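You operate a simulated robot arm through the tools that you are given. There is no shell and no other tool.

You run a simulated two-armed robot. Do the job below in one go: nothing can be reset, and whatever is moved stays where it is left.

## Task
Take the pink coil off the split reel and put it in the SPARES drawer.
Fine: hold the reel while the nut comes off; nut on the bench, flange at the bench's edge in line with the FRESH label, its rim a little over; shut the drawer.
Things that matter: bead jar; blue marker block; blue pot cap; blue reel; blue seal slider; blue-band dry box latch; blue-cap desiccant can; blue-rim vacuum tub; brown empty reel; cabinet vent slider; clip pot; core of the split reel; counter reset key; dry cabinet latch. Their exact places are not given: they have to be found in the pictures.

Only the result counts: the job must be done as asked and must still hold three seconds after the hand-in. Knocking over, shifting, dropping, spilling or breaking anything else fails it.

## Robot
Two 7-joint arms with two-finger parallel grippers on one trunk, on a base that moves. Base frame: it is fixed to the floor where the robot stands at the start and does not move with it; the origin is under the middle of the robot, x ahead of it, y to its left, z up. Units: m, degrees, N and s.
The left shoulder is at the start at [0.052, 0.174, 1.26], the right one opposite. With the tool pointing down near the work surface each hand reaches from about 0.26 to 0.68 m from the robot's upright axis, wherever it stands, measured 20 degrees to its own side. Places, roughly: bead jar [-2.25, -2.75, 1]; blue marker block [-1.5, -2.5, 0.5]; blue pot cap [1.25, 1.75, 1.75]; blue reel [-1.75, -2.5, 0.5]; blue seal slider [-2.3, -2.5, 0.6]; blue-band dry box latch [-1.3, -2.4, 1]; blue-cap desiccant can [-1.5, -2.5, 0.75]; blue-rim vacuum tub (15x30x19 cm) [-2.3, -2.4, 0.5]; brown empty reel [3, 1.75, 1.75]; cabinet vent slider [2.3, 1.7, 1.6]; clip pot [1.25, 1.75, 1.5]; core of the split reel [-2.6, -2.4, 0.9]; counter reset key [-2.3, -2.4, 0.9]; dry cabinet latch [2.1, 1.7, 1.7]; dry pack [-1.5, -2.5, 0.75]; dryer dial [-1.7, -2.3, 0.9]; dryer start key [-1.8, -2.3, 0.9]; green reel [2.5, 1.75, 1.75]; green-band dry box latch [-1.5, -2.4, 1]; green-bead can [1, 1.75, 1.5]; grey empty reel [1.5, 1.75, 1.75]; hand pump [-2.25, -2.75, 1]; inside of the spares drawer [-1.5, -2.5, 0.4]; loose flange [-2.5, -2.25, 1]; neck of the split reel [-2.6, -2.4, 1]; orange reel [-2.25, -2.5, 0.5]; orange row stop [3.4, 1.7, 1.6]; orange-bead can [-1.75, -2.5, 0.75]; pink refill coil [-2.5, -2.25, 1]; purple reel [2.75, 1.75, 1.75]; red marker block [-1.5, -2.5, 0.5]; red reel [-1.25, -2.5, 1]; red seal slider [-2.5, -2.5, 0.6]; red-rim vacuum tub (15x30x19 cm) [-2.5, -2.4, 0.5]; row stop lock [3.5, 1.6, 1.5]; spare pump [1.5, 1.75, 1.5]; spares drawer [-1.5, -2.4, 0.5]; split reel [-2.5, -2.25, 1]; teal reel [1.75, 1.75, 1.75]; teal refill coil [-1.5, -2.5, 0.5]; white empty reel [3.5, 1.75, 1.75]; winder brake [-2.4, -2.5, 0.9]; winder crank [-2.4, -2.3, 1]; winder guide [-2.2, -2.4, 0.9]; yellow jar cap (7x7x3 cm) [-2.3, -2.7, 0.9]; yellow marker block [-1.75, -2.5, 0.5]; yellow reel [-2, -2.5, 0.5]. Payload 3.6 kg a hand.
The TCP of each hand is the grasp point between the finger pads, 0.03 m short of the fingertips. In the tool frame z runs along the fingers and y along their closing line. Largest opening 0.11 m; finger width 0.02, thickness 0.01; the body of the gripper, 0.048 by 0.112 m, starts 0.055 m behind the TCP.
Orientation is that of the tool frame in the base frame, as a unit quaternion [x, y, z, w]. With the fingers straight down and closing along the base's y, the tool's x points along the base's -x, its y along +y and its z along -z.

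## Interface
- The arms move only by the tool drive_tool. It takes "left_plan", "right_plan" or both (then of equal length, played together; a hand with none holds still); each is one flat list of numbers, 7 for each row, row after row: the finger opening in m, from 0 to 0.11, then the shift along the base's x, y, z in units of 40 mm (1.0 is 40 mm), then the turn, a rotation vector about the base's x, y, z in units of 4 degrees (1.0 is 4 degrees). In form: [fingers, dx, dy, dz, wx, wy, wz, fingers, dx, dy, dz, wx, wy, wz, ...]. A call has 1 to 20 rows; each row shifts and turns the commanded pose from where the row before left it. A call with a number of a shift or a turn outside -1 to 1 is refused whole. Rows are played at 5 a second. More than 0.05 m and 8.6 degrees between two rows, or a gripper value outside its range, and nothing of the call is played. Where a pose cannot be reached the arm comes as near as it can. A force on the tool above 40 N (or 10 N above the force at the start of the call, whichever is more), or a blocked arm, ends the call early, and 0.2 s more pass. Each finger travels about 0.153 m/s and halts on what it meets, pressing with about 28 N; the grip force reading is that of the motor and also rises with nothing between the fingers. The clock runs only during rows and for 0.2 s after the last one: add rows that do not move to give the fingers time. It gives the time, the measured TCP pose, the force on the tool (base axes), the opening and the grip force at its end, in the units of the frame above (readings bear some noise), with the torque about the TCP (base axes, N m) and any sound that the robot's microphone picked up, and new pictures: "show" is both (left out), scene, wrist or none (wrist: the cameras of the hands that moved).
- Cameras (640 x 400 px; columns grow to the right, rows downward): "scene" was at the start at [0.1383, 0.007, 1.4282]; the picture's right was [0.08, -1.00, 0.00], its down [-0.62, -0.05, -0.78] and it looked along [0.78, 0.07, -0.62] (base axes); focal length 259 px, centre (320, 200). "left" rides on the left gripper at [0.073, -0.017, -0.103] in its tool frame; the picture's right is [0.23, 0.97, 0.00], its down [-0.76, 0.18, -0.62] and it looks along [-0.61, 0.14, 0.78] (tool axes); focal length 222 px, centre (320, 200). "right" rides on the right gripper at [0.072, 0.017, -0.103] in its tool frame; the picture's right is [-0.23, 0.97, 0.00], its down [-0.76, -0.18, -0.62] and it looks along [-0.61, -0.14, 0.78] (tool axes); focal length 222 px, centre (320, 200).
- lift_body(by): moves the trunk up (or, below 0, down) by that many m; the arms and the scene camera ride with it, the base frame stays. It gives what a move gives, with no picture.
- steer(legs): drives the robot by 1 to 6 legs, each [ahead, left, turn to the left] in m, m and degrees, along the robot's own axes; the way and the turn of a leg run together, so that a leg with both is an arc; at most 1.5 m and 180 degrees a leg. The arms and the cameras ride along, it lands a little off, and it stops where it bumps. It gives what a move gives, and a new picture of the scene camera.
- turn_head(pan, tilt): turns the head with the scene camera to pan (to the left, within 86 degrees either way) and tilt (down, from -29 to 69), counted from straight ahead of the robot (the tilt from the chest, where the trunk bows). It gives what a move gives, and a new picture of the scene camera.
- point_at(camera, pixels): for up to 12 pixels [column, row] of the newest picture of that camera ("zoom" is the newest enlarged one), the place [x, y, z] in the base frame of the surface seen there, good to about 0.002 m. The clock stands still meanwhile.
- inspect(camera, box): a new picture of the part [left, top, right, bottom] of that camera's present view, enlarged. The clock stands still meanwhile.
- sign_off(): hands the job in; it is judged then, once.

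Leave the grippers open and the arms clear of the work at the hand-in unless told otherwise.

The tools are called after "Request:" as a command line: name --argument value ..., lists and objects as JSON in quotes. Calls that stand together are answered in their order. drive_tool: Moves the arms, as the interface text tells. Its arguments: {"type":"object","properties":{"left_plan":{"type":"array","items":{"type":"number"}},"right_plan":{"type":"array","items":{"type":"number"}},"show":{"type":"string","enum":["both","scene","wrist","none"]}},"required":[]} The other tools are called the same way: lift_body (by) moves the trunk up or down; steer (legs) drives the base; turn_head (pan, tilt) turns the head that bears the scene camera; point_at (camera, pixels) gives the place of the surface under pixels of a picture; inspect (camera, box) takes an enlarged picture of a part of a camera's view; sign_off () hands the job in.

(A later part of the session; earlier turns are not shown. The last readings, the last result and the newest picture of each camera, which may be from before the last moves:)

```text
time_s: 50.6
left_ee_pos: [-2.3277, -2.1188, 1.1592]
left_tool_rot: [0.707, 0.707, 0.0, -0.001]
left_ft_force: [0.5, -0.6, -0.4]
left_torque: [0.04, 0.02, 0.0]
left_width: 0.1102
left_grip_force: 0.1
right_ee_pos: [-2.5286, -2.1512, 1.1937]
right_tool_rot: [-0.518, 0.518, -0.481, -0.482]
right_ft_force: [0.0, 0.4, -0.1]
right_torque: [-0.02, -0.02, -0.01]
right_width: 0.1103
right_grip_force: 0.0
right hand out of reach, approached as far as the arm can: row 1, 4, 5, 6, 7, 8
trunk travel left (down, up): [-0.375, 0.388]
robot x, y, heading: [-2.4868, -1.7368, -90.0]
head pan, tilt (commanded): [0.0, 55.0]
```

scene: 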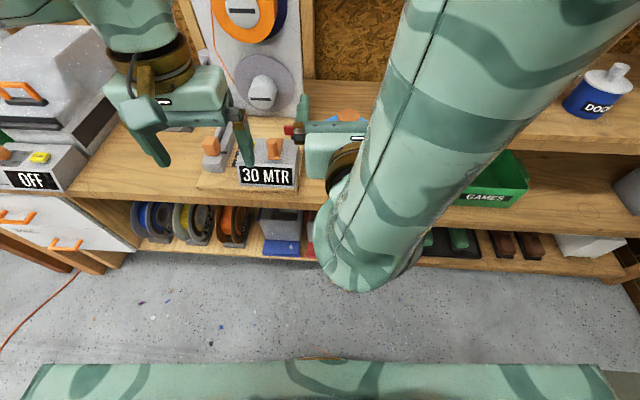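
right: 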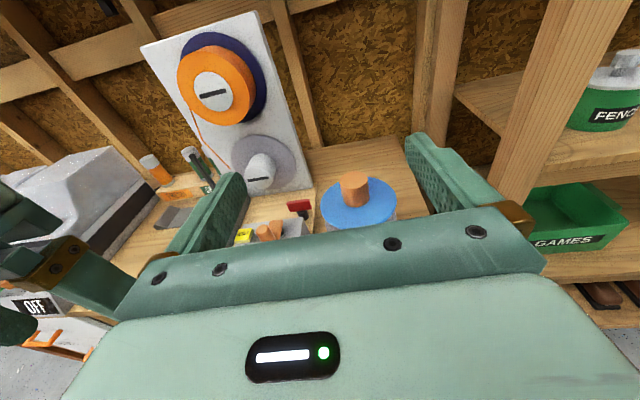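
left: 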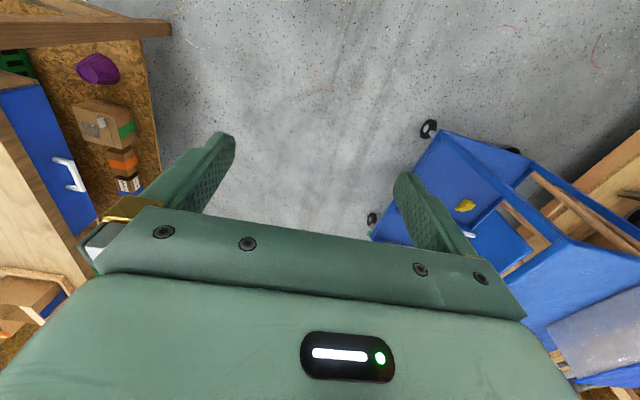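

The wrist is folded too close to my body at this height ("out of reach"). I'll back up 0.2 m, lower and extend the level hand in front of the bench, then come forward again.

Request:
steer --legs '[[-0.2, 0, 0]]'

Request:
drive_tool --right_plan '[0.11, 0, -0.6, -0.6, 0, 0, 0, 0.11, 0, -0.6, -0.6, 0, 0, 0, 0.11, 0, -0.6, -0.6, 0, 0, 0, 0.11, 0, -0.6, -0.6, 0, 0, 0, 0.11, 0, -0.6, -0.6, 0, 0, 0, 0.11, 0, -0.6, -0.6, 0, 0, 0, 0.11, 0, 0, 0, 0, 0, 0]'

```text
time_s: 52.2
left_ee_pos: [-2.3271, -1.9158, 1.16]
left_tool_rot: [0.706, 0.709, 0.0, 0.0]
left_ft_force: [0.2, -1.2, 0.8]
left_torque: [-0.01, 0.04, 0.01]
left_width: 0.11
left_grip_force: 0.1
right_ee_pos: [-2.5275, -1.9495, 1.1947]
right_tool_rot: [0.518, -0.518, 0.482, 0.482]
right_ft_force: [-1.0, 0.3, -0.3]
right_torque: [-0.04, 0.01, 0.03]
right_width: 0.1101
right_grip_force: 0.0
trunk travel left (down, up): [-0.375, 0.388]
robot x, y, heading: [-2.4867, -1.5374, -90.1]
head pan, tilt (commanded): [0.0, 55.0]
```

scene: 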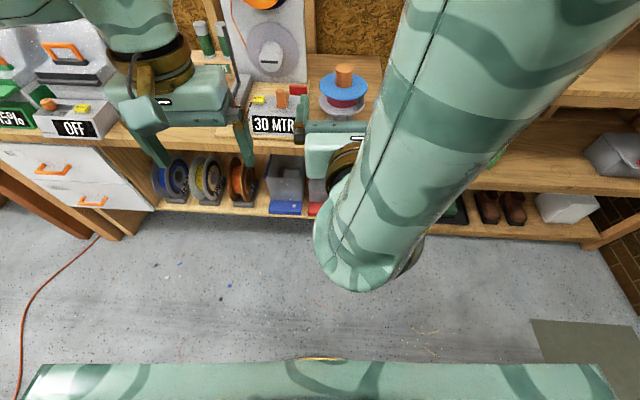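

```text
time_s: 53.8
left_ee_pos: [-2.3272, -1.9158, 1.159]
left_tool_rot: [0.707, 0.708, 0.0, -0.001]
left_ft_force: [-0.2, 0.2, -0.7]
left_torque: [-0.02, 0.0, 0.0]
left_width: 0.1101
left_grip_force: 0.2
right_ee_pos: [-2.4791, -2.0694, 1.1745]
right_tool_rot: [-0.518, 0.523, -0.476, -0.481]
right_ft_force: [1.1, -0.3, -0.2]
right_torque: [-0.01, -0.01, -0.06]
right_width: 0.1099
right_grip_force: 0.0
right hand out of reach, approached as far as the arm can: row 1, 2, 3, 4, 5, 6
trunk travel left (down, up): [-0.375, 0.388]
robot x, y, heading: [-2.4884, -1.5387, -90.1]
head pan, tilt (commanded): [0.0, 55.0]
```

scene: 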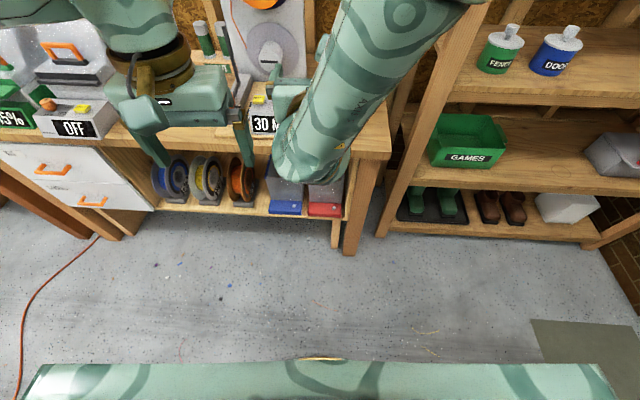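
right: 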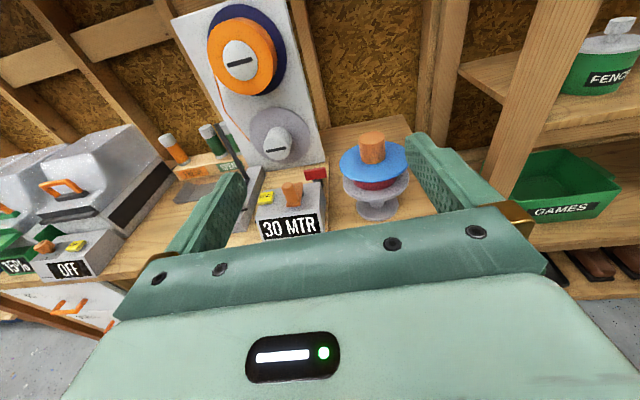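

The arm can't get level with the hand this far below the shoulder. Lowering the trunk brings the shoulder nearer to hand height. Both hands are in front of the bench, so I'll lower by 0.29 m.

Request:
lift_body --by -0.29

Request:
drive_tool --right_plan '[0.11, -0.4, 0, 0, 0, 0, 0, 0.11, -0.4, 0, 0, 0, 0, 0, 0.11, -0.4, 0, 0, 0, 0, 0, 0.11, -0.4, 0, 0, 0, 0, 0, 0.11, 0, 0, 0, 0, 0, 0]'

```text
time_s: 56.8
left_ee_pos: [-2.3275, -1.9143, 0.8694]
left_tool_rot: [0.706, 0.708, 0.0, 0.0]
left_ft_force: [-0.2, 0.1, 0.4]
left_torque: [-0.01, 0.02, 0.0]
left_width: 0.1101
left_grip_force: 0.0
right_ee_pos: [-2.4772, -2.1283, 0.7431]
right_tool_rot: [-0.585, 0.587, -0.394, -0.398]
right_ft_force: [0.1, -0.5, -0.1]
right_torque: [-0.03, -0.01, -0.01]
right_width: 0.1099
right_grip_force: 0.0
trunk travel left (down, up): [-0.085, 0.678]
robot x, y, heading: [-2.4849, -1.536, -89.8]
head pan, tilt (commanded): [0.0, 55.0]
```

```text
time_s: 58.0
left_ee_pos: [-2.3267, -1.9163, 0.8695]
left_tool_rot: [0.706, 0.709, 0.0, -0.001]
left_ft_force: [-0.8, 0.0, 0.0]
left_torque: [0.01, 0.01, -0.02]
left_width: 0.1097
left_grip_force: 0.1
right_ee_pos: [-2.5116, -2.1162, 0.7701]
right_tool_rot: [-0.584, 0.589, -0.392, -0.398]
right_ft_force: [0.3, -0.5, 0.2]
right_torque: [-0.01, 0.01, 0.01]
right_width: 0.1101
right_grip_force: 0.2
right hand out of reach, approached as far as the arm can: row 1, 2, 3, 4
trunk travel left (down, up): [-0.085, 0.678]
robot x, y, heading: [-2.4848, -1.5368, -89.9]
head pan, tilt (commanded): [0.0, 55.0]
```

scene: 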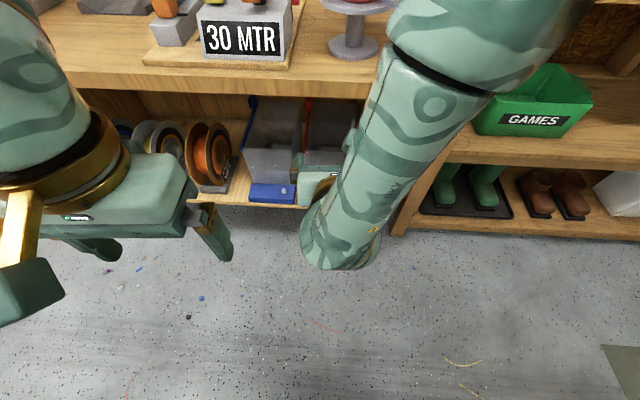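
right: 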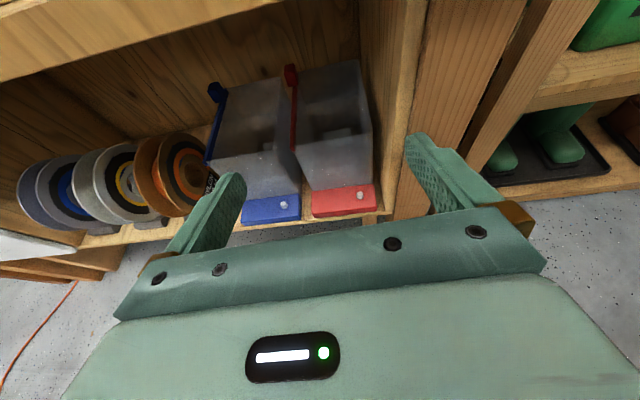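

The trunk is down, but the commanded pose drifted low, with the hand at z 0.77 and pitched about 68°. I'll raise the right hand clear above bench level before reaching forward.

Request:
drive_tool --right_plan '[0.11, 0, 0, 0.7, 0, 0, 0, 0.11, 0, 0, 0.7, 0, 0, 0, 0.11, 0, 0, 0.7, 0, 0, 0, 0.11, 0, 0, 0.7, 0, 0, 0, 0.11, 0, 0, 0.7, 0, 0, 0, 0.11, 0, 0, 0, 0, 0, 0]'

```text
time_s: 59.4
left_ee_pos: [-2.3273, -1.9157, 0.869]
left_tool_rot: [0.706, 0.709, 0.0, -0.002]
left_ft_force: [-0.9, -0.5, -0.5]
left_torque: [-0.04, 0.0, 0.0]
left_width: 0.1098
left_grip_force: 0.0
right_ee_pos: [-2.5119, -2.1169, 0.9102]
right_tool_rot: [-0.584, 0.588, -0.393, -0.398]
right_ft_force: [0.8, -0.4, -0.9]
right_torque: [0.02, -0.01, 0.0]
right_width: 0.11
right_grip_force: 0.0
trunk travel left (down, up): [-0.085, 0.678]
robot x, y, heading: [-2.487, -1.534, -90.1]
head pan, tilt (commanded): [0.0, 55.0]
```

scene: 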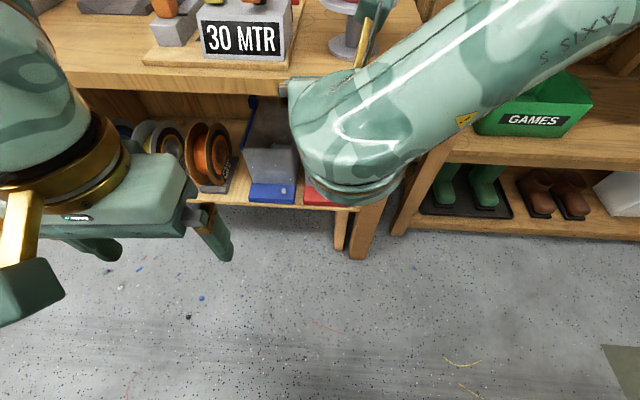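
right: 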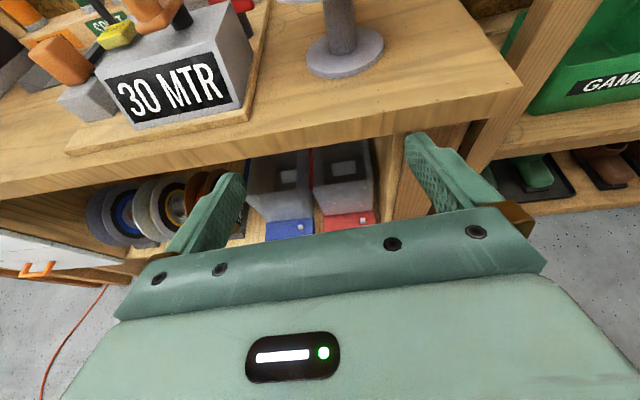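

The hand rose exactly as told and is within reach now. I'll pitch the last 20° to level.

Request:
drive_tool --right_plan '[0.11, -0.2, 0, 0.2, -1, 0, 0, 0.11, -0.2, 0, 0.2, -1, 0, 0, 0.11, -0.2, 0, 0, -1, 0, 0, 0.11, -0.2, 0, 0, -1, 0, 0, 0.11, -0.2, 0, 0, -1, 0, 0, 0.11, 0, 0, 0, 0, 0, 0]'

```text
time_s: 60.8
left_ee_pos: [-2.3279, -1.9165, 0.8692]
left_tool_rot: [0.706, 0.709, 0.0, -0.001]
left_ft_force: [0.1, 0.1, -1.0]
left_torque: [0.02, 0.0, 0.0]
left_width: 0.1102
left_grip_force: 0.1
right_ee_pos: [-2.5018, -2.129, 0.9081]
right_tool_rot: [-0.505, 0.512, -0.487, -0.495]
right_ft_force: [-0.1, 0.9, 1.2]
right_torque: [0.02, 0.02, -0.01]
right_width: 0.1101
right_grip_force: 0.0
right hand out of reach, approached as far as the arm can: row 3, 4, 5
trunk travel left (down, up): [-0.085, 0.678]
robot x, y, heading: [-2.4865, -1.5388, -89.8]
head pan, tilt (commanded): [0.0, 55.0]
```

scene: 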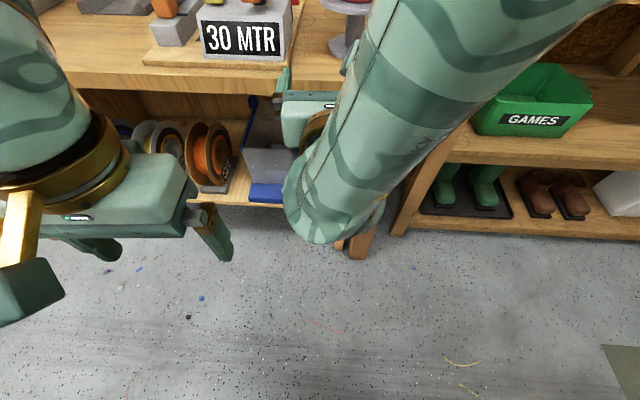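
right: 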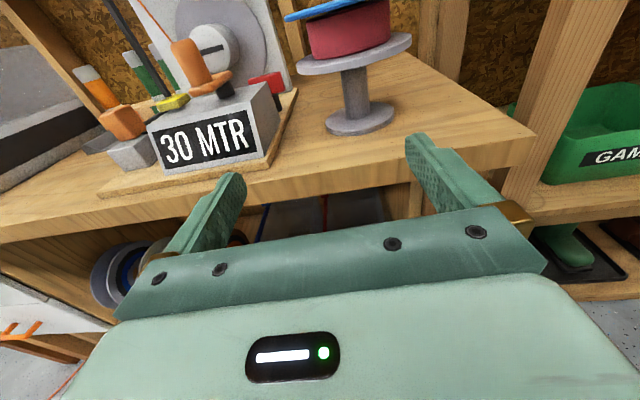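

The hand is now level at z 0.908, and the wrist camera shows the reel's neck clearly at (355, 95). I'll check where my right forearm and elbow are relative to the shelf, and measure the neck.

Request:
point_at --camera "scene" --pixels '[[560, 20], [480, 60], [400, 60], [340, 200], [530, 85], [450, 160]]'

Request:
point_at --camera "right" --pixels '[[355, 95], [343, 95], [368, 95], [356, 78], [358, 110], [355, 68], [360, 125], [330, 70], [400, 50], [345, 35], [420, 170], [300, 180]]'

```text
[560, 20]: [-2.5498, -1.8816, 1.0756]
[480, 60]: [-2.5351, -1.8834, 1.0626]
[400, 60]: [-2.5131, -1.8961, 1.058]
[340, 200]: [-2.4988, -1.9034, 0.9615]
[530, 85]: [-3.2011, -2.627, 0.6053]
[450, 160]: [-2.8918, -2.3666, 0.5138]
```

```text
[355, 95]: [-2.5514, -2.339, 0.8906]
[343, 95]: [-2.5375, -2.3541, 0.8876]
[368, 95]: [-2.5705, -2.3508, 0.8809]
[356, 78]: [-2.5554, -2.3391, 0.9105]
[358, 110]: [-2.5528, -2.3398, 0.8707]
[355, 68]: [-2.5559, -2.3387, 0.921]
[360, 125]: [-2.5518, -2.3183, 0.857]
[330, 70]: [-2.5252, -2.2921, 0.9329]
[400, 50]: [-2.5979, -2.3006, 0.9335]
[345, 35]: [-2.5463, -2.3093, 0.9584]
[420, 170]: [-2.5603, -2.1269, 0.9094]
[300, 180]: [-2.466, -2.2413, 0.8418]
```

The neck is about 0.033 m thick, with its axis at (-2.5535, -2.355), and its free height runs 0.859–0.934. At this stance the right arm is at its limits. If I stand further right, the right arm stretches to the reel from the front-right while the left shoulder stays near the nut. I'll drive back a little and 0.36 m to the right.

Request:
steer --legs '[[-0.05, -0.36, 0]]'

Request:
drive_tool --right_plan '[0.11, 0.5, -0.1, 0, 0, 0, 1, 0.11, 0.5, -0.1, 0, 0, 0, 1, 0.11, 0.5, -0.1, 0, 0, 0, 1, 0.11, 0.5, -0.1, 0, 0, 0, 1, 0.11, 0.5, -0.1, 0, 0, 0, 1, 0.11, 0.5, -0.1, 0, 0, 0, 1, 0.11, 0.5, -0.1, 0, 0, 0, 1, 0.11, 0.5, -0.1, 0, 0, 0, 1, 0.11, 0.5, -0.1, 0, 0, 0, 1, 0.11, 0.5, -0.1, 0, 0, 0, 1, 0.11, 0, 0, 0, 0, 0, 0]'

```text
time_s: 63.1
left_ee_pos: [-2.6931, -1.8652, 0.8696]
left_tool_rot: [0.708, 0.706, -0.001, -0.001]
left_ft_force: [0.2, -0.7, 1.1]
left_torque: [-0.03, -0.06, 0.0]
left_width: 0.1099
left_grip_force: 0.1
right_ee_pos: [-2.8698, -2.0766, 0.9085]
right_tool_rot: [-0.504, 0.514, -0.486, -0.496]
right_ft_force: [-0.4, 0.0, -0.6]
right_torque: [0.01, 0.03, 0.02]
right_width: 0.11
right_grip_force: 0.0
trunk travel left (down, up): [-0.085, 0.678]
robot x, y, heading: [-2.8494, -1.4889, -90.4]
head pan, tilt (commanded): [0.0, 55.0]
```

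scene: 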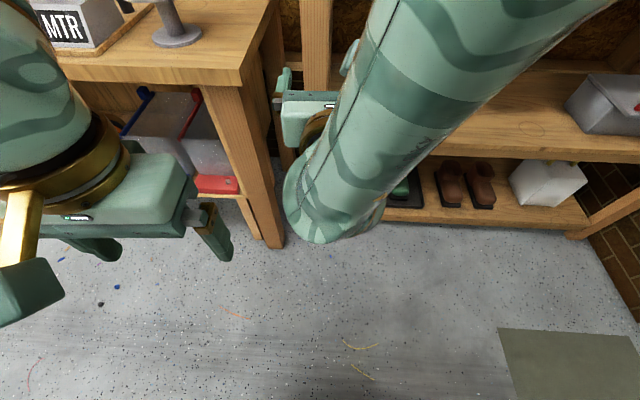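

```text
time_s: 64.2
left_ee_pos: [-2.6911, -1.8654, 0.8703]
left_tool_rot: [0.704, 0.71, 0.0, -0.001]
left_ft_force: [8.2, -0.8, 0.8]
left_torque: [0.05, 0.74, 0.17]
left_width: 0.11
left_grip_force: 0.0
right_ee_pos: [-2.746, -2.0829, 0.9377]
right_tool_rot: [0.585, -0.444, 0.537, 0.415]
right_ft_force: [0.2, -0.5, 0.4]
right_torque: [-0.03, 0.0, 0.03]
right_width: 0.1104
right_grip_force: 0.0
right hand out of reach, approached as far as the arm can: row 1, 2, 3, 4, 5
trunk travel left (down, up): [-0.085, 0.678]
robot x, y, heading: [-2.8529, -1.4817, -90.4]
head pan, tilt (commanded): [0.0, 55.0]
stopped in row 5 (left hand): the force on the tool passed its limit at 74 N (the readings are from after the stop); the commanded pose is now the measured one
```

scene: 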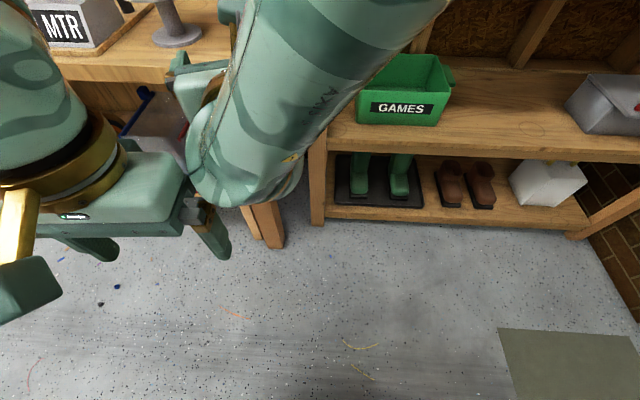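
right: 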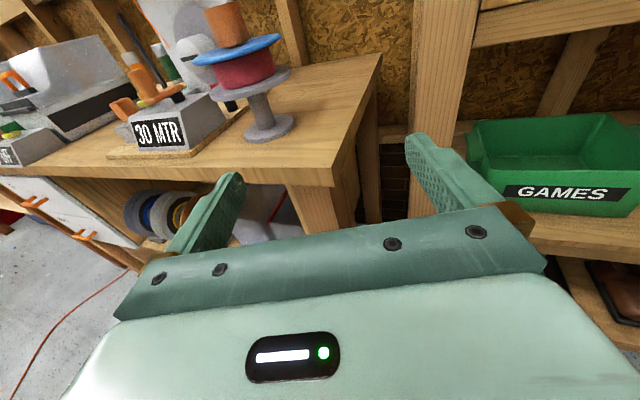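

My right wrist touched my left hand, so the two arms were too close together. I'll move the left hand away to the left and up before going on.

Request:
drive_tool --left_plan '[0.11, 0.7, 0, 0.1, 0, 0, 0, 0.11, 0.7, 0, 0.3, 0, 0, 0, 0.11, 0.7, 0, 0.5, 0, 0, 0, 0.11, 0.7, 0, 0.8, 0, 0, 0, 0.11, 0.7, 0, 0.8, 0, 0, 0, 0.11, 0, 0, 0.9, 0, 0, 0, 0.11, 0, 0, 0.9, 0, 0, 0, 0.11, 0, 0, 0.9, 0, 0, 0, 0.11, 0, 0, 0, 0, 0, 0]' --show "scene"

```text
time_s: 66.2
left_ee_pos: [-2.586, -1.8615, 1.0573]
left_tool_rot: [0.703, 0.711, 0.0, 0.0]
left_ft_force: [0.9, 0.4, 0.2]
left_torque: [-0.01, -0.01, 0.02]
left_width: 0.1099
left_grip_force: 0.0
left hand out of reach, approached as far as the arm can: row 6, 7, 8
right_ee_pos: [-2.7441, -2.083, 0.9379]
right_tool_rot: [0.585, -0.443, 0.538, 0.414]
right_ft_force: [0.3, -0.4, -0.5]
right_torque: [-0.03, 0.0, -0.02]
right_width: 0.11
right_grip_force: 0.1
trunk travel left (down, up): [-0.085, 0.678]
robot x, y, heading: [-2.848, -1.4826, -90.3]
head pan, tilt (commanded): [0.0, 55.0]
```

scene: 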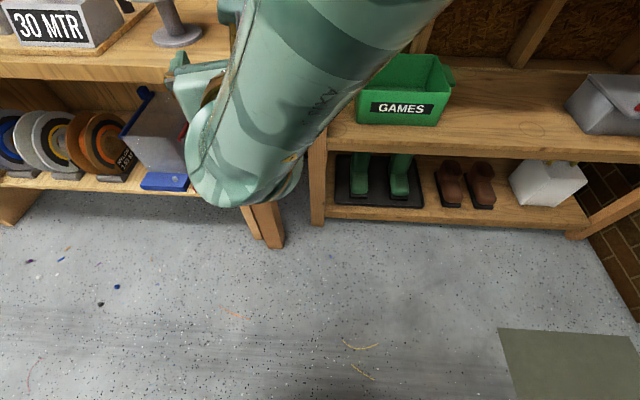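

The left hand is clear now. I'll continue yawing the right hand to point forward-left while reaching slightly further out, and move the left hand forward to keep it clear.

Request:
drive_tool --right_plan '[0.11, 0.2, -0.5, 0, 0, 0, 1, 0.11, 0.2, -0.5, 0, 0, 0, 1, 0.11, 0.2, -0.5, 0, 0, 0, 1, 0.11, 0.2, -0.3, 0, 0, 0, 1, 0.11, 0.2, 0, 0, 0, 0, 1, 0.11, 0.2, 0, 0, 0, 0, 0.5, 0.11, 0, 0, 0, 0, 0, 0]' --left_plan '[0.11, 0.5, -0.5, 0, 0, 0, 0, 0.11, 0.5, -0.5, 0.3, 0, 0, 0, 0.11, 0.5, -0.5, 0.3, 0, 0, 0, 0.11, 0.3, -0.5, 0.3, 0, 0, 0, 0.11, 0, -0.5, 0.3, 0, 0, 0, 0.11, 0, 0, 0.3, 0, 0, 0, 0.11, 0, 0, 0, 0, 0, 0]'

```text
time_s: 67.8
left_ee_pos: [-2.6036, -1.9386, 1.0507]
left_tool_rot: [0.703, 0.711, 0.0, 0.0]
left_ft_force: [-0.3, 0.8, 0.0]
left_torque: [-0.01, -0.02, 0.0]
left_width: 0.1101
left_grip_force: 0.1
left hand out of reach, approached as far as the arm can: row 1, 2, 3, 4, 5, 6
right_ee_pos: [-2.7013, -2.13, 0.9527]
right_tool_rot: [0.633, -0.408, 0.549, 0.362]
right_ft_force: [-1.0, 0.5, -0.3]
right_torque: [0.0, 0.02, 0.05]
right_width: 0.1101
right_grip_force: 0.0
right hand out of reach, approached as far as the arm can: row 1, 2, 3, 4, 5, 6
trunk travel left (down, up): [-0.085, 0.678]
robot x, y, heading: [-2.8496, -1.4859, -90.4]
head pan, tilt (commanded): [0.0, 55.0]
```

scene: 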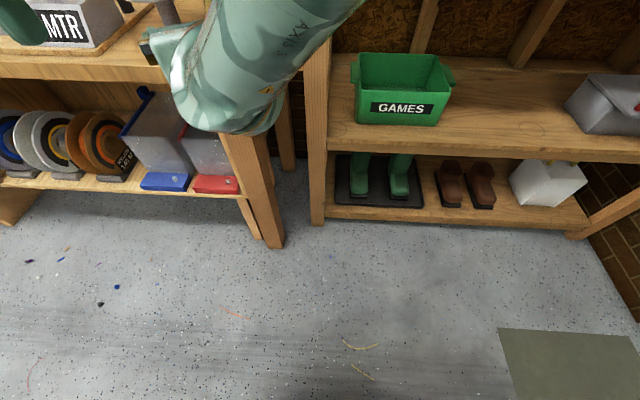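
right: 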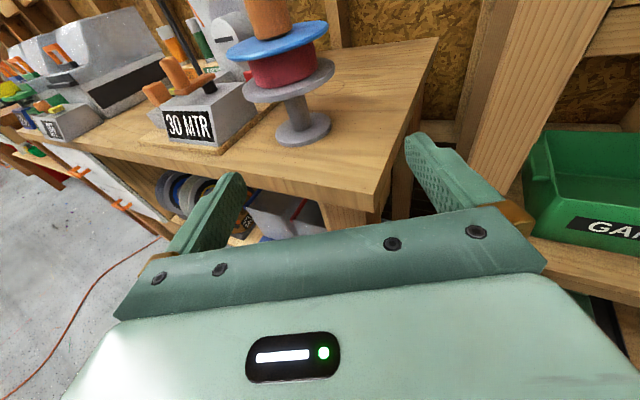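
left: 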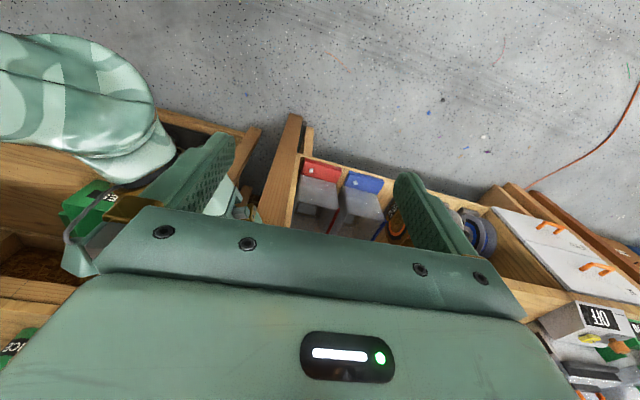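

Both arms report limits here: the right wrist because it's rolled fully round, the left because the trunk is low. A grip on the lower flange's rim with the fingers closing vertically needs only half that roll. I'll roll the right hand 90° about its own pointing axis, which puts the camera on its left, and see if it gets free.

Request:
drive_tool --right_plan '[0.11, 0, 0, 0, -0.4, 0.9, 0.13, 0.11, 0, 0, 0, -0.4, 0.9, 0.13, 0.11, 0, 0, 0, -0.4, 0.9, 0.13, 0.11, 0, 0, 0, -0.4, 0.9, 0.13, 0.11, 0, 0, 0, -0.4, 0.9, 0.13, 0.11, 0, 0, 0, -0.4, 0.9, 0.13, 0.11, 0, 0, 0, -0.4, 0.9, 0.13, 0.11, 0, 0, 0, -0.4, 0.9, 0.13, 0.11, 0, 0, 0, -0.4, 0.9, 0.13, 0.11, 0, 0, 0, -0.4, 0.9, 0.13, 0.11, 0, 0, 0, -0.4, 0.9, 0.13, 0.11, 0, 0, 0, -0.4, 0.9, 0.13, 0.11, 0, 0, 0, -0.4, 0.9, 0.13, 0.11, 0, 0, 0, -0.4, 0.9, 0.13, 0.11, 0, 0, 0, -0.4, 0.9, 0.13, 0.11, 0, 0, 0, -0.4, 0.9, 0.13, 0.11, 0, 0, 0, -0.4, 0.9, 0.13, 0.11, 0, 0, 0, -0.4, 0.9, 0.13, 0.11, 0, 0, 0, -0.4, 0.9, 0.13]'

```text
time_s: 71.8
left_ee_pos: [-2.6024, -1.9385, 1.052]
left_tool_rot: [0.703, 0.711, 0.001, 0.0]
left_ft_force: [-0.2, 1.3, -0.1]
left_torque: [0.01, 0.0, -0.01]
left_width: 0.1101
left_grip_force: 0.1
right_ee_pos: [-2.7155, -2.1407, 0.9696]
right_tool_rot: [0.75, 0.066, 0.212, 0.623]
right_ft_force: [0.1, 0.1, 0.7]
right_torque: [0.02, -0.09, -0.01]
right_width: 0.1099
right_grip_force: 0.0
right hand out of reach, approached as far as the arm can: row 1, 7
trunk travel left (down, up): [-0.085, 0.678]
robot x, y, heading: [-2.8514, -1.4842, -90.5]
head pan, tilt (commanded): [0.0, 55.0]
```

scene: 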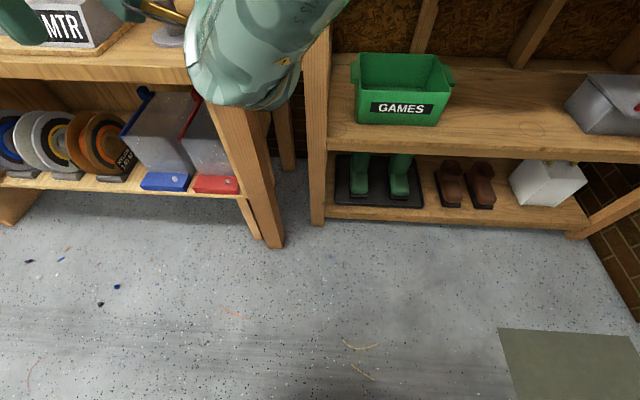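
right: 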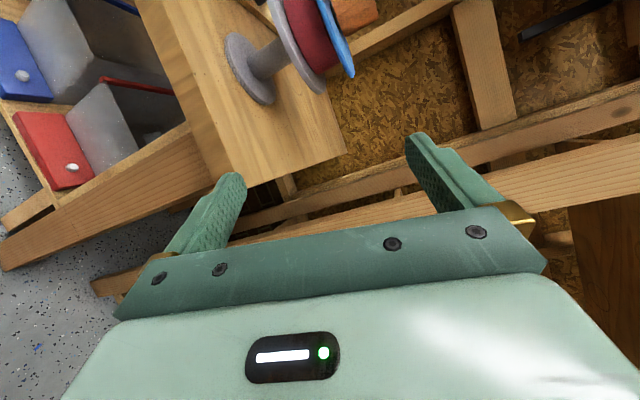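

With the camera on its side the right hand moves freely. I'll take out the remaining roll and tilt so it's exactly level, and bring it to where it will be relative to my body during the hold, testing in free space in front of the bench.

Request:
drive_tool --right_plan '[0.11, 0, 0, 0, -0.775, 0.585, 0.06, 0.11, 0, 0, 0, -0.775, 0.585, 0.06, 0.11, 0, 0, 0, -0.775, 0.585, 0.06, 0.11, 0, 0, 0, -0.775, 0.585, 0.06, 0.11, 0, 0, 0, 0, 0, 0]' --show "none"

Request:
lift_body --by 0.12

```text
time_s: 73.0
left_ee_pos: [-2.603, -1.9384, 1.0515]
left_tool_rot: [0.703, 0.711, 0.0, 0.0]
left_ft_force: [-0.6, 0.2, -0.3]
left_torque: [-0.01, 0.0, 0.02]
left_width: 0.1097
left_grip_force: 0.0
right_ee_pos: [-2.7147, -2.1414, 0.9705]
right_tool_rot: [0.75, 0.067, 0.213, 0.622]
right_ft_force: [-0.3, 1.1, -0.2]
right_torque: [0.0, 0.02, -0.03]
right_width: 0.1097
right_grip_force: 0.1
right hand out of reach, approached as far as the arm can: row 1, 2, 3, 4
trunk travel left (down, up): [-0.085, 0.678]
robot x, y, heading: [-2.8508, -1.486, -90.2]
head pan, tilt (commanded): [0.0, 55.0]
```

```text
time_s: 74.5
left_ee_pos: [-2.6029, -1.8723, 1.2158]
left_tool_rot: [0.701, 0.709, -0.053, 0.051]
left_ft_force: [0.0, -0.1, -0.2]
left_torque: [-0.02, 0.0, -0.03]
left_width: 0.11
left_grip_force: 0.1
right_ee_pos: [-2.7154, -2.1394, 1.0887]
right_tool_rot: [0.751, 0.065, 0.211, 0.622]
right_ft_force: [-0.7, 0.6, 0.0]
right_torque: [0.0, 0.01, -0.01]
right_width: 0.1099
right_grip_force: 0.1
trunk travel left (down, up): [-0.205, 0.558]
robot x, y, heading: [-2.8537, -1.4866, -90.4]
head pan, tilt (commanded): [0.0, 55.0]
```

The right wrist won't pitch any further, so it's at a joint limit. I want to see the arm's posture, and I'll look at it with the head.

Request:
turn_head --pan -45 --tilt 25

Request:
turn_head --pan -80 --tilt 40

```text
time_s: 75.6
left_ee_pos: [-2.6016, -1.8735, 1.2163]
left_tool_rot: [0.701, 0.709, -0.053, 0.051]
left_ft_force: [0.8, 0.2, 0.8]
left_torque: [0.01, 0.02, 0.0]
left_width: 0.1099
left_grip_force: 0.0
right_ee_pos: [-2.7142, -2.1403, 1.0902]
right_tool_rot: [0.751, 0.064, 0.211, 0.622]
right_ft_force: [0.5, -0.6, -0.5]
right_torque: [0.03, -0.02, 0.02]
right_width: 0.1099
right_grip_force: 0.1
trunk travel left (down, up): [-0.205, 0.558]
robot x, y, heading: [-2.8528, -1.4835, -90.3]
head pan, tilt (commanded): [-45.0, 25.0]
```

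scene: 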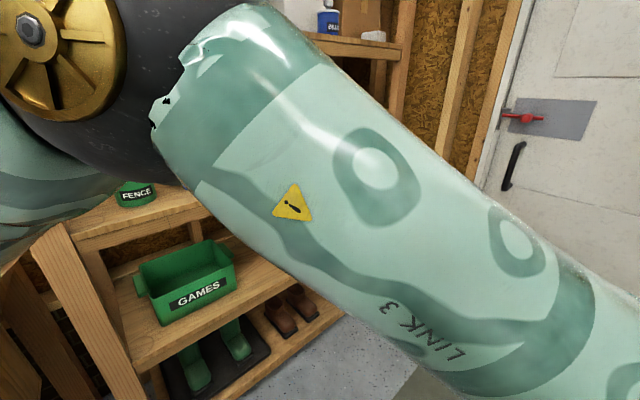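

```text
time_s: 76.7
left_ee_pos: [-2.6015, -1.8732, 1.2153]
left_tool_rot: [0.701, 0.709, -0.053, 0.051]
left_ft_force: [0.7, -0.1, -1.6]
left_torque: [0.02, -0.05, -0.01]
left_width: 0.11
left_grip_force: 0.1
right_ee_pos: [-2.7155, -2.1404, 1.0909]
right_tool_rot: [0.751, 0.065, 0.211, 0.622]
right_ft_force: [0.2, -0.1, -0.3]
right_torque: [-0.03, 0.01, -0.01]
right_width: 0.1101
right_grip_force: 0.0
trunk travel left (down, up): [-0.205, 0.558]
robot x, y, heading: [-2.8516, -1.4832, -90.0]
head pan, tilt (commanded): [-80.0, 40.0]
```

scene: 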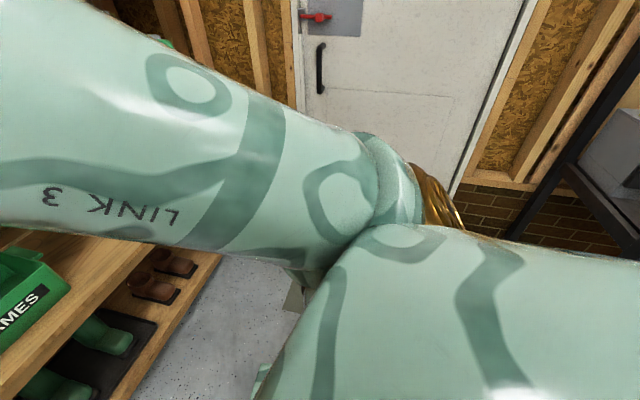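

The elbow has swung up in front of my head, which is why the wrist is stuck. I'll bring the right hand back to pointing down, out to my right, so the arm unfolds to its natural elbow-out posture.

Request:
drive_tool --right_plan '[0.11, -0.36, 0.2, -0.12, 0.915, 0.404, 0, 0.11, -0.36, 0.2, -0.12, 0.915, 0.404, 0, 0.11, -0.36, 0.2, -0.12, 0.915, 0.404, 0, 0.11, -0.36, 0.2, -0.12, 0.915, 0.404, 0, 0.11, -0.36, 0.2, -0.12, 0.915, 0.404, 0, 0.11, -0.36, 0.2, -0.12, 0.915, 0.404, 0, 0.11, -0.36, 0.2, -0.12, 0.915, 0.404, 0, 0.11, -0.36, 0.2, -0.12, 0.915, 0.404, 0, 0.11, -0.36, 0.2, -0.12, 0.915, 0.404, 0, 0.11, -0.36, 0.2, -0.12, 0.915, 0.404, 0, 0.11, -0.36, 0.2, -0.12, 0.915, 0.404, 0, 0.11, -0.36, 0.2, -0.12, 0.915, 0.404, 0, 0.11, -0.36, 0.2, -0.12, 0.915, 0.404, 0, 0.11, -0.36, 0.2, -0.12, 0.915, 0.404, 0, 0.11, -0.36, 0.2, -0.12, 0.915, 0.404, 0, 0.11, -0.36, 0.2, -0.12, 0.915, 0.404, 0, 0.11, -0.36, 0.2, -0.12, 0.915, 0.404, 0, 0.11, -0.36, 0.2, -0.12, 0.915, 0.404, 0, 0.11, -0.36, 0.2, -0.12, 0.915, 0.404, 0, 0.11, -0.36, 0.2, -0.12, 0.915, 0.404, 0]' --show "none"

Request:
turn_head --pan -40 --tilt 35

```text
time_s: 80.8
left_ee_pos: [-2.6034, -1.8745, 1.2142]
left_tool_rot: [0.701, 0.71, -0.053, 0.051]
left_ft_force: [-0.1, 0.3, 0.2]
left_torque: [-0.02, -0.01, 0.01]
left_width: 0.1099
left_grip_force: 0.0
right_ee_pos: [-3.0031, -1.9806, 0.9955]
right_tool_rot: [0.996, 0.088, 0.005, 0.017]
right_ft_force: [0.4, -0.2, 0.3]
right_torque: [0.01, 0.0, 0.01]
right_width: 0.1099
right_grip_force: 0.0
trunk travel left (down, up): [-0.205, 0.558]
robot x, y, heading: [-2.8527, -1.4832, -90.5]
head pan, tilt (commanded): [-80.0, 40.0]
```

```text
time_s: 81.9
left_ee_pos: [-2.6016, -1.8729, 1.2177]
left_tool_rot: [0.7, 0.71, -0.053, 0.052]
left_ft_force: [-0.3, 0.1, -0.2]
left_torque: [0.03, 0.02, -0.01]
left_width: 0.11
left_grip_force: 0.1
right_ee_pos: [-3.0032, -1.9798, 0.9953]
right_tool_rot: [0.996, 0.089, 0.004, 0.018]
right_ft_force: [0.3, -0.7, 0.2]
right_torque: [0.01, -0.02, 0.01]
right_width: 0.11
right_grip_force: 0.1
trunk travel left (down, up): [-0.205, 0.558]
robot x, y, heading: [-2.8529, -1.4873, -90.0]
head pan, tilt (commanded): [-40.0, 35.0]
```

scene: 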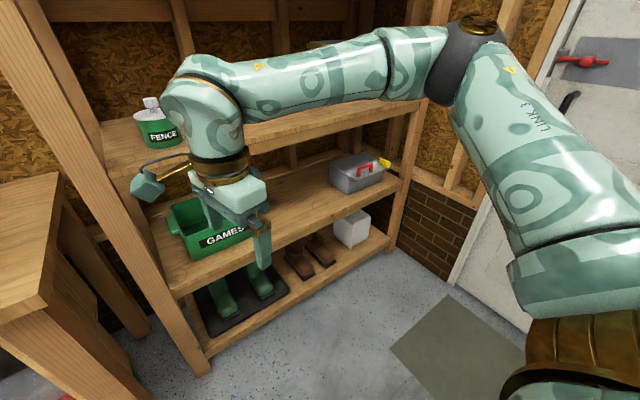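

Now the arm is in its natural posture, with the elbow out right at (480, 40), the forearm level to the wrist at (205, 110), and the hand down. I'll measure the forearm's direction so I can swing the hand up along it.

Request:
point_at --camera "scene" --pixels '[[455, 60], [300, 85], [205, 105], [480, 20], [560, 160], [215, 165]]'

```text
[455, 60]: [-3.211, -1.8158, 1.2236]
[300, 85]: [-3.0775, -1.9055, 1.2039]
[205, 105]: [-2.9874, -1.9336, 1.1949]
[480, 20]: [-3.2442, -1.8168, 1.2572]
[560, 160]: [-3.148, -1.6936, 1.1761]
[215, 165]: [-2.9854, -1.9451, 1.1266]
```

The forearm is level and points about 63° to the left of straight ahead. If I keep the wrist in place and swing the hand up along the forearm, only the wrist joint has to bend. First I'll yaw -36° so the camera ends up on top, then swing 80°.

Request:
drive_tool --right_plan '[0.11, 0, 0, 0, 0, 0, -1, 0.11, 0, 0, 0, 0, 0, -1, 0.11, 0, 0, 0, 0, 0, -1, 0.11, 0, 0, 0, 0, 0, -1, 0.11, 0, 0, 0, 0, 0, -1, 0.11, 0, 0, 0, 0, 0, -1, 0.11, 0, 0, 0, 0, 0, -1, 0.11, 0, 0, 0, 0, 0, -1, 0.11, 0, 0, 0, 0, 0, -1]' --show "none"

Request:
drive_tool --right_plan '[0.11, 0.289, -0.146, 0.057, -0.45, -0.89, 0, 0.11, 0.289, -0.146, 0.057, -0.45, -0.89, 0, 0.11, 0.289, -0.146, 0.057, -0.45, -0.89, 0, 0.11, 0.289, -0.146, 0.057, -0.45, -0.89, 0, 0.11, 0.289, -0.146, 0.057, -0.45, -0.89, 0, 0.11, 0.254, -0.129, 0.165, -0.45, -0.89, 0, 0.11, 0.254, -0.129, 0.165, -0.45, -0.89, 0, 0.11, 0.254, -0.129, 0.165, -0.45, -0.89, 0, 0.11, 0.254, -0.129, 0.165, -0.45, -0.89, 0, 0.11, 0.254, -0.129, 0.165, -0.45, -0.89, 0, 0.11, 0.189, -0.095, 0.253, -0.45, -0.89, 0, 0.11, 0.189, -0.095, 0.253, -0.45, -0.89, 0, 0.11, 0.189, -0.095, 0.253, -0.45, -0.89, 0, 0.11, 0.189, -0.095, 0.253, -0.45, -0.89, 0, 0.11, 0.189, -0.095, 0.253, -0.45, -0.89, 0, 0.11, 0.1, -0.051, 0.31, -0.45, -0.89, 0, 0.11, 0.1, -0.051, 0.31, -0.45, -0.89, 0, 0.11, 0.1, -0.051, 0.31, -0.45, -0.89, 0, 0.11, 0.1, -0.051, 0.31, -0.45, -0.89, 0, 0.11, 0.1, -0.051, 0.31, -0.45, -0.89, 0]'

```text
time_s: 83.9
left_ee_pos: [-2.6014, -1.8741, 1.2151]
left_tool_rot: [0.701, 0.709, -0.053, 0.051]
left_ft_force: [0.7, -0.2, -0.4]
left_torque: [-0.01, 0.03, 0.01]
left_width: 0.1101
left_grip_force: 0.1
right_ee_pos: [-3.0023, -1.9805, 0.9953]
right_tool_rot: [0.974, -0.226, -0.002, 0.018]
right_ft_force: [-0.4, 0.2, 0.5]
right_torque: [-0.02, 0.02, -0.02]
right_width: 0.1098
right_grip_force: 0.1
trunk travel left (down, up): [-0.205, 0.558]
robot x, y, heading: [-2.8502, -1.4843, -90.2]
head pan, tilt (commanded): [-40.0, 35.0]
```

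```text
time_s: 88.1
left_ee_pos: [-2.6013, -1.8735, 1.2164]
left_tool_rot: [0.701, 0.71, -0.052, 0.052]
left_ft_force: [0.1, 0.3, -1.3]
left_torque: [0.04, -0.02, 0.03]
left_width: 0.1099
left_grip_force: 0.1
right_ee_pos: [-2.8365, -2.0651, 1.152]
right_tool_rot: [0.743, -0.184, 0.621, 0.169]
right_ft_force: [-0.5, -0.4, 0.1]
right_torque: [0.02, 0.03, 0.01]
right_width: 0.1101
right_grip_force: 0.1
trunk travel left (down, up): [-0.205, 0.558]
robot x, y, heading: [-2.8502, -1.482, -90.4]
head pan, tilt (commanded): [-40.0, 35.0]
```

scene: 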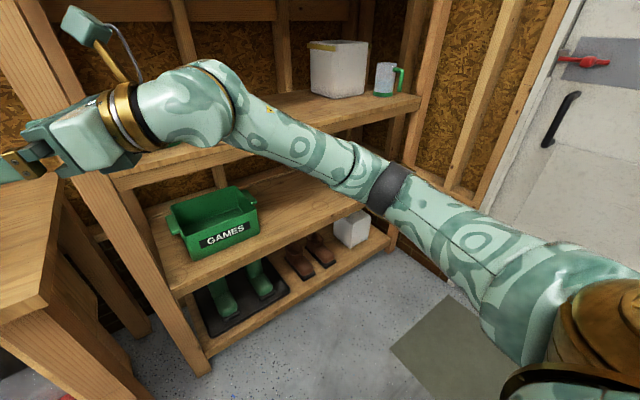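
right: 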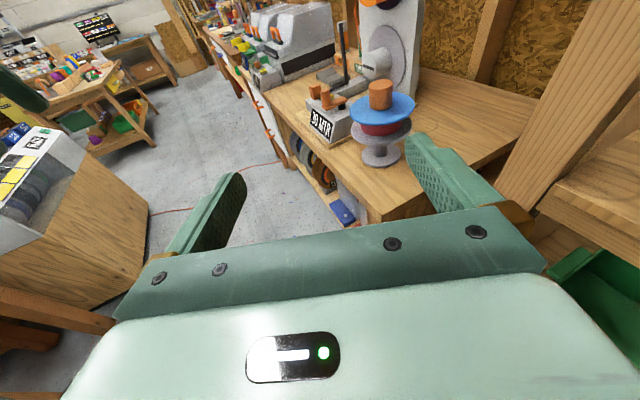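

The swing worked: the right hand is nearly level (10° down), camera on top, with no reach complaints. Now I'll pull it back 0.14 m along its pointing line for a pre-grasp, then drive to stand in front of the reel with the body turned about 28° right.

Request:
drive_tool --right_plan '[0.11, -0.6, 0.335, 0, 0, 0, 0, 0.11, -0.6, 0.335, 0, 0, 0, 0, 0.11, -0.6, 0.335, 0, 0, 0, 0, 0.11, -0.6, 0.335, 0, 0, 0, 0, 0.11, -0.6, 0.335, 0, 0, 0, 0, 0.11, 0, 0, 0, 0, 0, 0]' --show "none"

Request:
turn_head --pan 10 --tilt 45

Request:
steer --legs '[[0.15, 0.45, 0], [0, 0, -28]]'

```text
time_s: 89.5
left_ee_pos: [-2.6016, -1.8731, 1.2145]
left_tool_rot: [0.701, 0.709, -0.053, 0.05]
left_ft_force: [-0.4, -0.1, -0.2]
left_torque: [-0.03, 0.0, -0.01]
left_width: 0.1098
left_grip_force: 0.0
right_ee_pos: [-2.9568, -1.9977, 1.1514]
right_tool_rot: [0.744, -0.184, 0.621, 0.167]
right_ft_force: [0.1, -0.7, 0.4]
right_torque: [-0.04, 0.0, 0.0]
right_width: 0.1101
right_grip_force: 0.1
trunk travel left (down, up): [-0.205, 0.558]
robot x, y, heading: [-2.851, -1.4856, -90.4]
head pan, tilt (commanded): [-40.0, 35.0]
```

```text
time_s: 90.7
left_ee_pos: [-2.6011, -1.8737, 1.2155]
left_tool_rot: [0.701, 0.709, -0.053, 0.051]
left_ft_force: [-0.1, 0.7, -0.4]
left_torque: [-0.01, -0.03, 0.0]
left_width: 0.1103
left_grip_force: 0.2
right_ee_pos: [-2.9559, -1.997, 1.1537]
right_tool_rot: [0.743, -0.183, 0.621, 0.167]
right_ft_force: [-1.2, 0.1, 0.7]
right_torque: [0.01, 0.01, 0.03]
right_width: 0.1101
right_grip_force: 0.1
trunk travel left (down, up): [-0.205, 0.558]
robot x, y, heading: [-2.8491, -1.4842, -90.2]
head pan, tilt (commanded): [10.0, 45.0]
```

scene: 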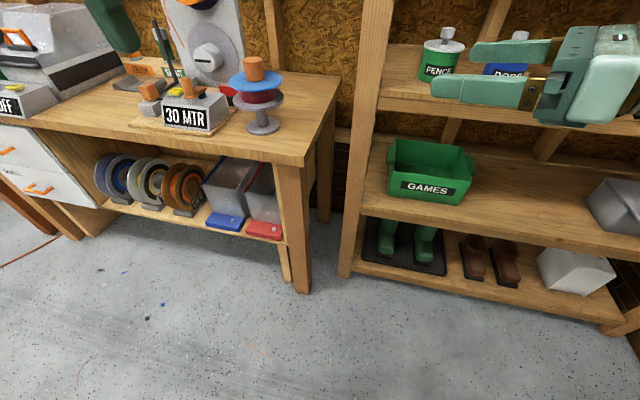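

```text
time_s: 94.9
left_ee_pos: [-2.3701, -2.0981, 1.2152]
left_tool_rot: [0.855, 0.514, -0.064, 0.036]
left_ft_force: [-0.4, 0.8, 0.4]
left_torque: [0.01, 0.0, -0.02]
left_width: 0.1101
left_grip_force: 0.1
right_ee_pos: [-2.7394, -2.0368, 1.1532]
right_tool_rot: [0.675, -0.36, 0.561, 0.315]
right_ft_force: [-0.6, 0.1, 0.5]
right_torque: [0.04, 0.01, 0.0]
right_width: 0.1099
right_grip_force: 0.1
trunk travel left (down, up): [-0.205, 0.558]
robot x, y, heading: [-2.402, -1.6349, -118.8]
head pan, tilt (commanded): [10.0, 45.0]
```

scene: 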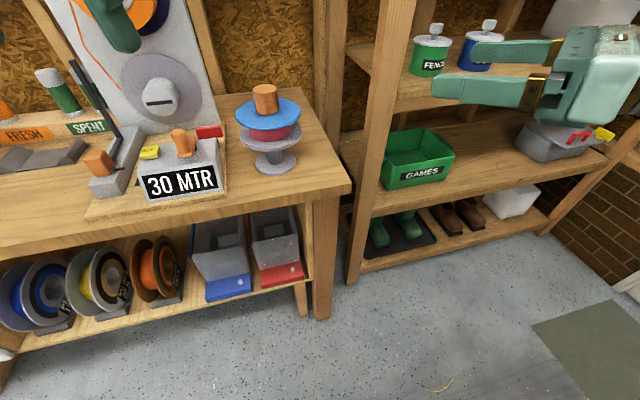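

I'm now facing the reel. Before closing in, I'll check the tall dark bar on the winder near where my left hand will pass.

Request:
point_at --camera "scene" --pixels '[[73, 63], [100, 110], [97, 155], [183, 140], [265, 92], [270, 160], [163, 95]]'

```text
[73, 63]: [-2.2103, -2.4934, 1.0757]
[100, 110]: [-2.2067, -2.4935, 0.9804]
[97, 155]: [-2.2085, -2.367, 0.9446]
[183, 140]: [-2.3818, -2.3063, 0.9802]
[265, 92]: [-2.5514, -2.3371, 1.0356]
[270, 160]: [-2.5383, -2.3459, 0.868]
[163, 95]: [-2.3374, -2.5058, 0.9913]
```

The bar tops out at z 1.076 and my left fingertips are at about 1.185, so that's safe. I'll drive the last step to the working stance.

Request:
steer --legs '[[0.099, 0.168, 0.8]]'

```text
time_s: 96.5
left_ee_pos: [-2.2621, -2.2661, 1.2158]
left_tool_rot: [0.851, 0.52, -0.064, 0.036]
left_ft_force: [-0.5, -0.8, 0.4]
left_torque: [0.07, 0.0, -0.01]
left_width: 0.1098
left_grip_force: 0.0
right_ee_pos: [-2.6346, -2.2102, 1.1532]
right_tool_rot: [0.678, -0.356, 0.562, 0.311]
right_ft_force: [0.4, 0.3, 0.2]
right_torque: [-0.02, 0.01, -0.05]
right_width: 0.1099
right_grip_force: 0.0
trunk travel left (down, up): [-0.205, 0.558]
robot x, y, heading: [-2.2998, -1.804, -118.1]
head pan, tilt (commanded): [10.0, 45.0]
```

scene: 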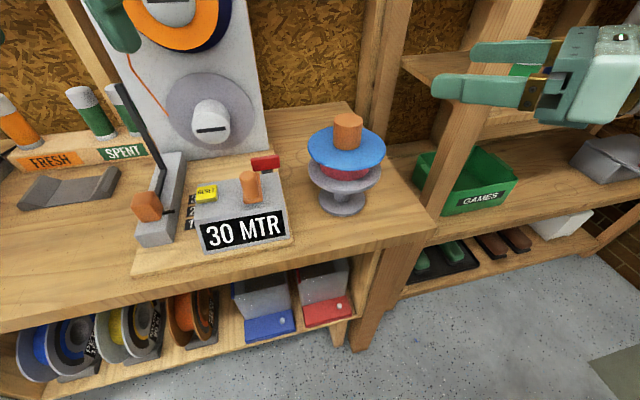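

I'm in position: the right TCP is 0.166 m short of the neck along its pointing line, and 12 mm off to the side. I'll lower the right hand straight down to just above neck height and fix the offset as it goes.

Request:
drive_tool --right_plan '[0.11, -0.025, -0.016, -0.65, 0, 0, 0, 0.11, -0.025, -0.016, -0.65, 0, 0, 0, 0.11, -0.025, -0.016, -0.65, 0, 0, 0, 0.11, -0.025, -0.016, -0.65, 0, 0, 0, 0.11, -0.025, -0.016, -0.65, 0, 0, 0, 0.11, -0.025, -0.016, -0.65, 0, 0, 0, 0.11, -0.025, -0.016, -0.65, 0, 0, 0, 0.11, -0.025, -0.016, -0.65, 0, 0, 0, 0.11, -0.025, -0.016, -0.5, 0, 0, 0, 0.11, -0.02, -0.016, -0.4, 0, 0, 0, 0.11, 0, 0, 0, 0, 0, 0]'

```text
time_s: 98.9
left_ee_pos: [-2.2625, -2.2664, 1.2157]
left_tool_rot: [0.851, 0.52, -0.063, 0.037]
left_ft_force: [0.5, -0.1, -0.1]
left_torque: [-0.01, 0.0, 0.02]
left_width: 0.11
left_grip_force: 0.0
right_ee_pos: [-2.6426, -2.2158, 0.9078]
right_tool_rot: [0.677, -0.356, 0.563, 0.312]
right_ft_force: [-0.5, 0.0, 0.5]
right_torque: [-0.02, 0.01, -0.01]
right_width: 0.11
right_grip_force: 0.2
trunk travel left (down, up): [-0.205, 0.558]
robot x, y, heading: [-2.3045, -1.8046, -118.0]
head pan, tilt (commanded): [10.0, 45.0]
```

scene: 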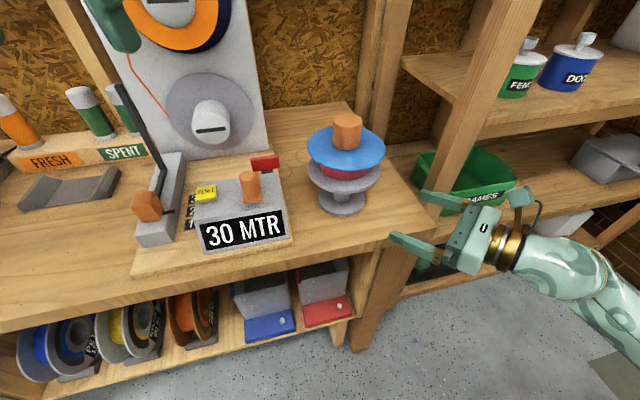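
right: 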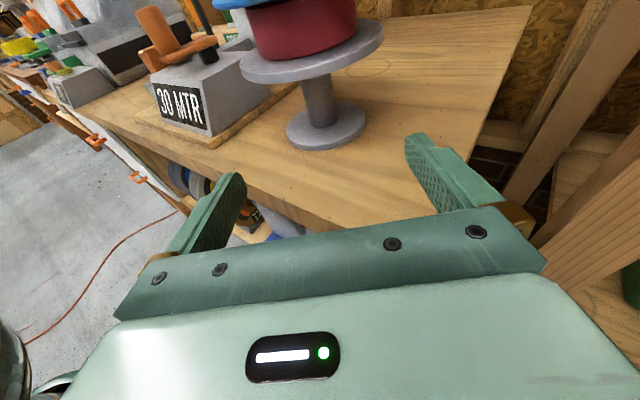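

The arm posture is good and the neck sits between my fingers' lines at about (322, 100). I'll measure it once more from this picture before reaching in.

Request:
point_at --camera "right" --pixels '[[320, 95], [308, 95], [334, 95], [322, 110], [318, 80], [325, 145], [287, 128], [364, 115], [310, 80], [240, 75], [380, 35], [310, 75]]'

```text
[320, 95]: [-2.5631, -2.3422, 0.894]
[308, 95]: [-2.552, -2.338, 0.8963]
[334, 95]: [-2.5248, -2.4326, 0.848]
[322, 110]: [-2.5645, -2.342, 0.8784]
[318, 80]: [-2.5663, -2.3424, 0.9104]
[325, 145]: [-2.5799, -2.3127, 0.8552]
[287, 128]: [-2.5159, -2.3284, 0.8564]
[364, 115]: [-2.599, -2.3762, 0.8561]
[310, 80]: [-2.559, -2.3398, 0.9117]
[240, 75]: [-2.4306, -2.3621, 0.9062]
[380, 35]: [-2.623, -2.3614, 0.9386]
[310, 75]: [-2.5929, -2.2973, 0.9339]
```

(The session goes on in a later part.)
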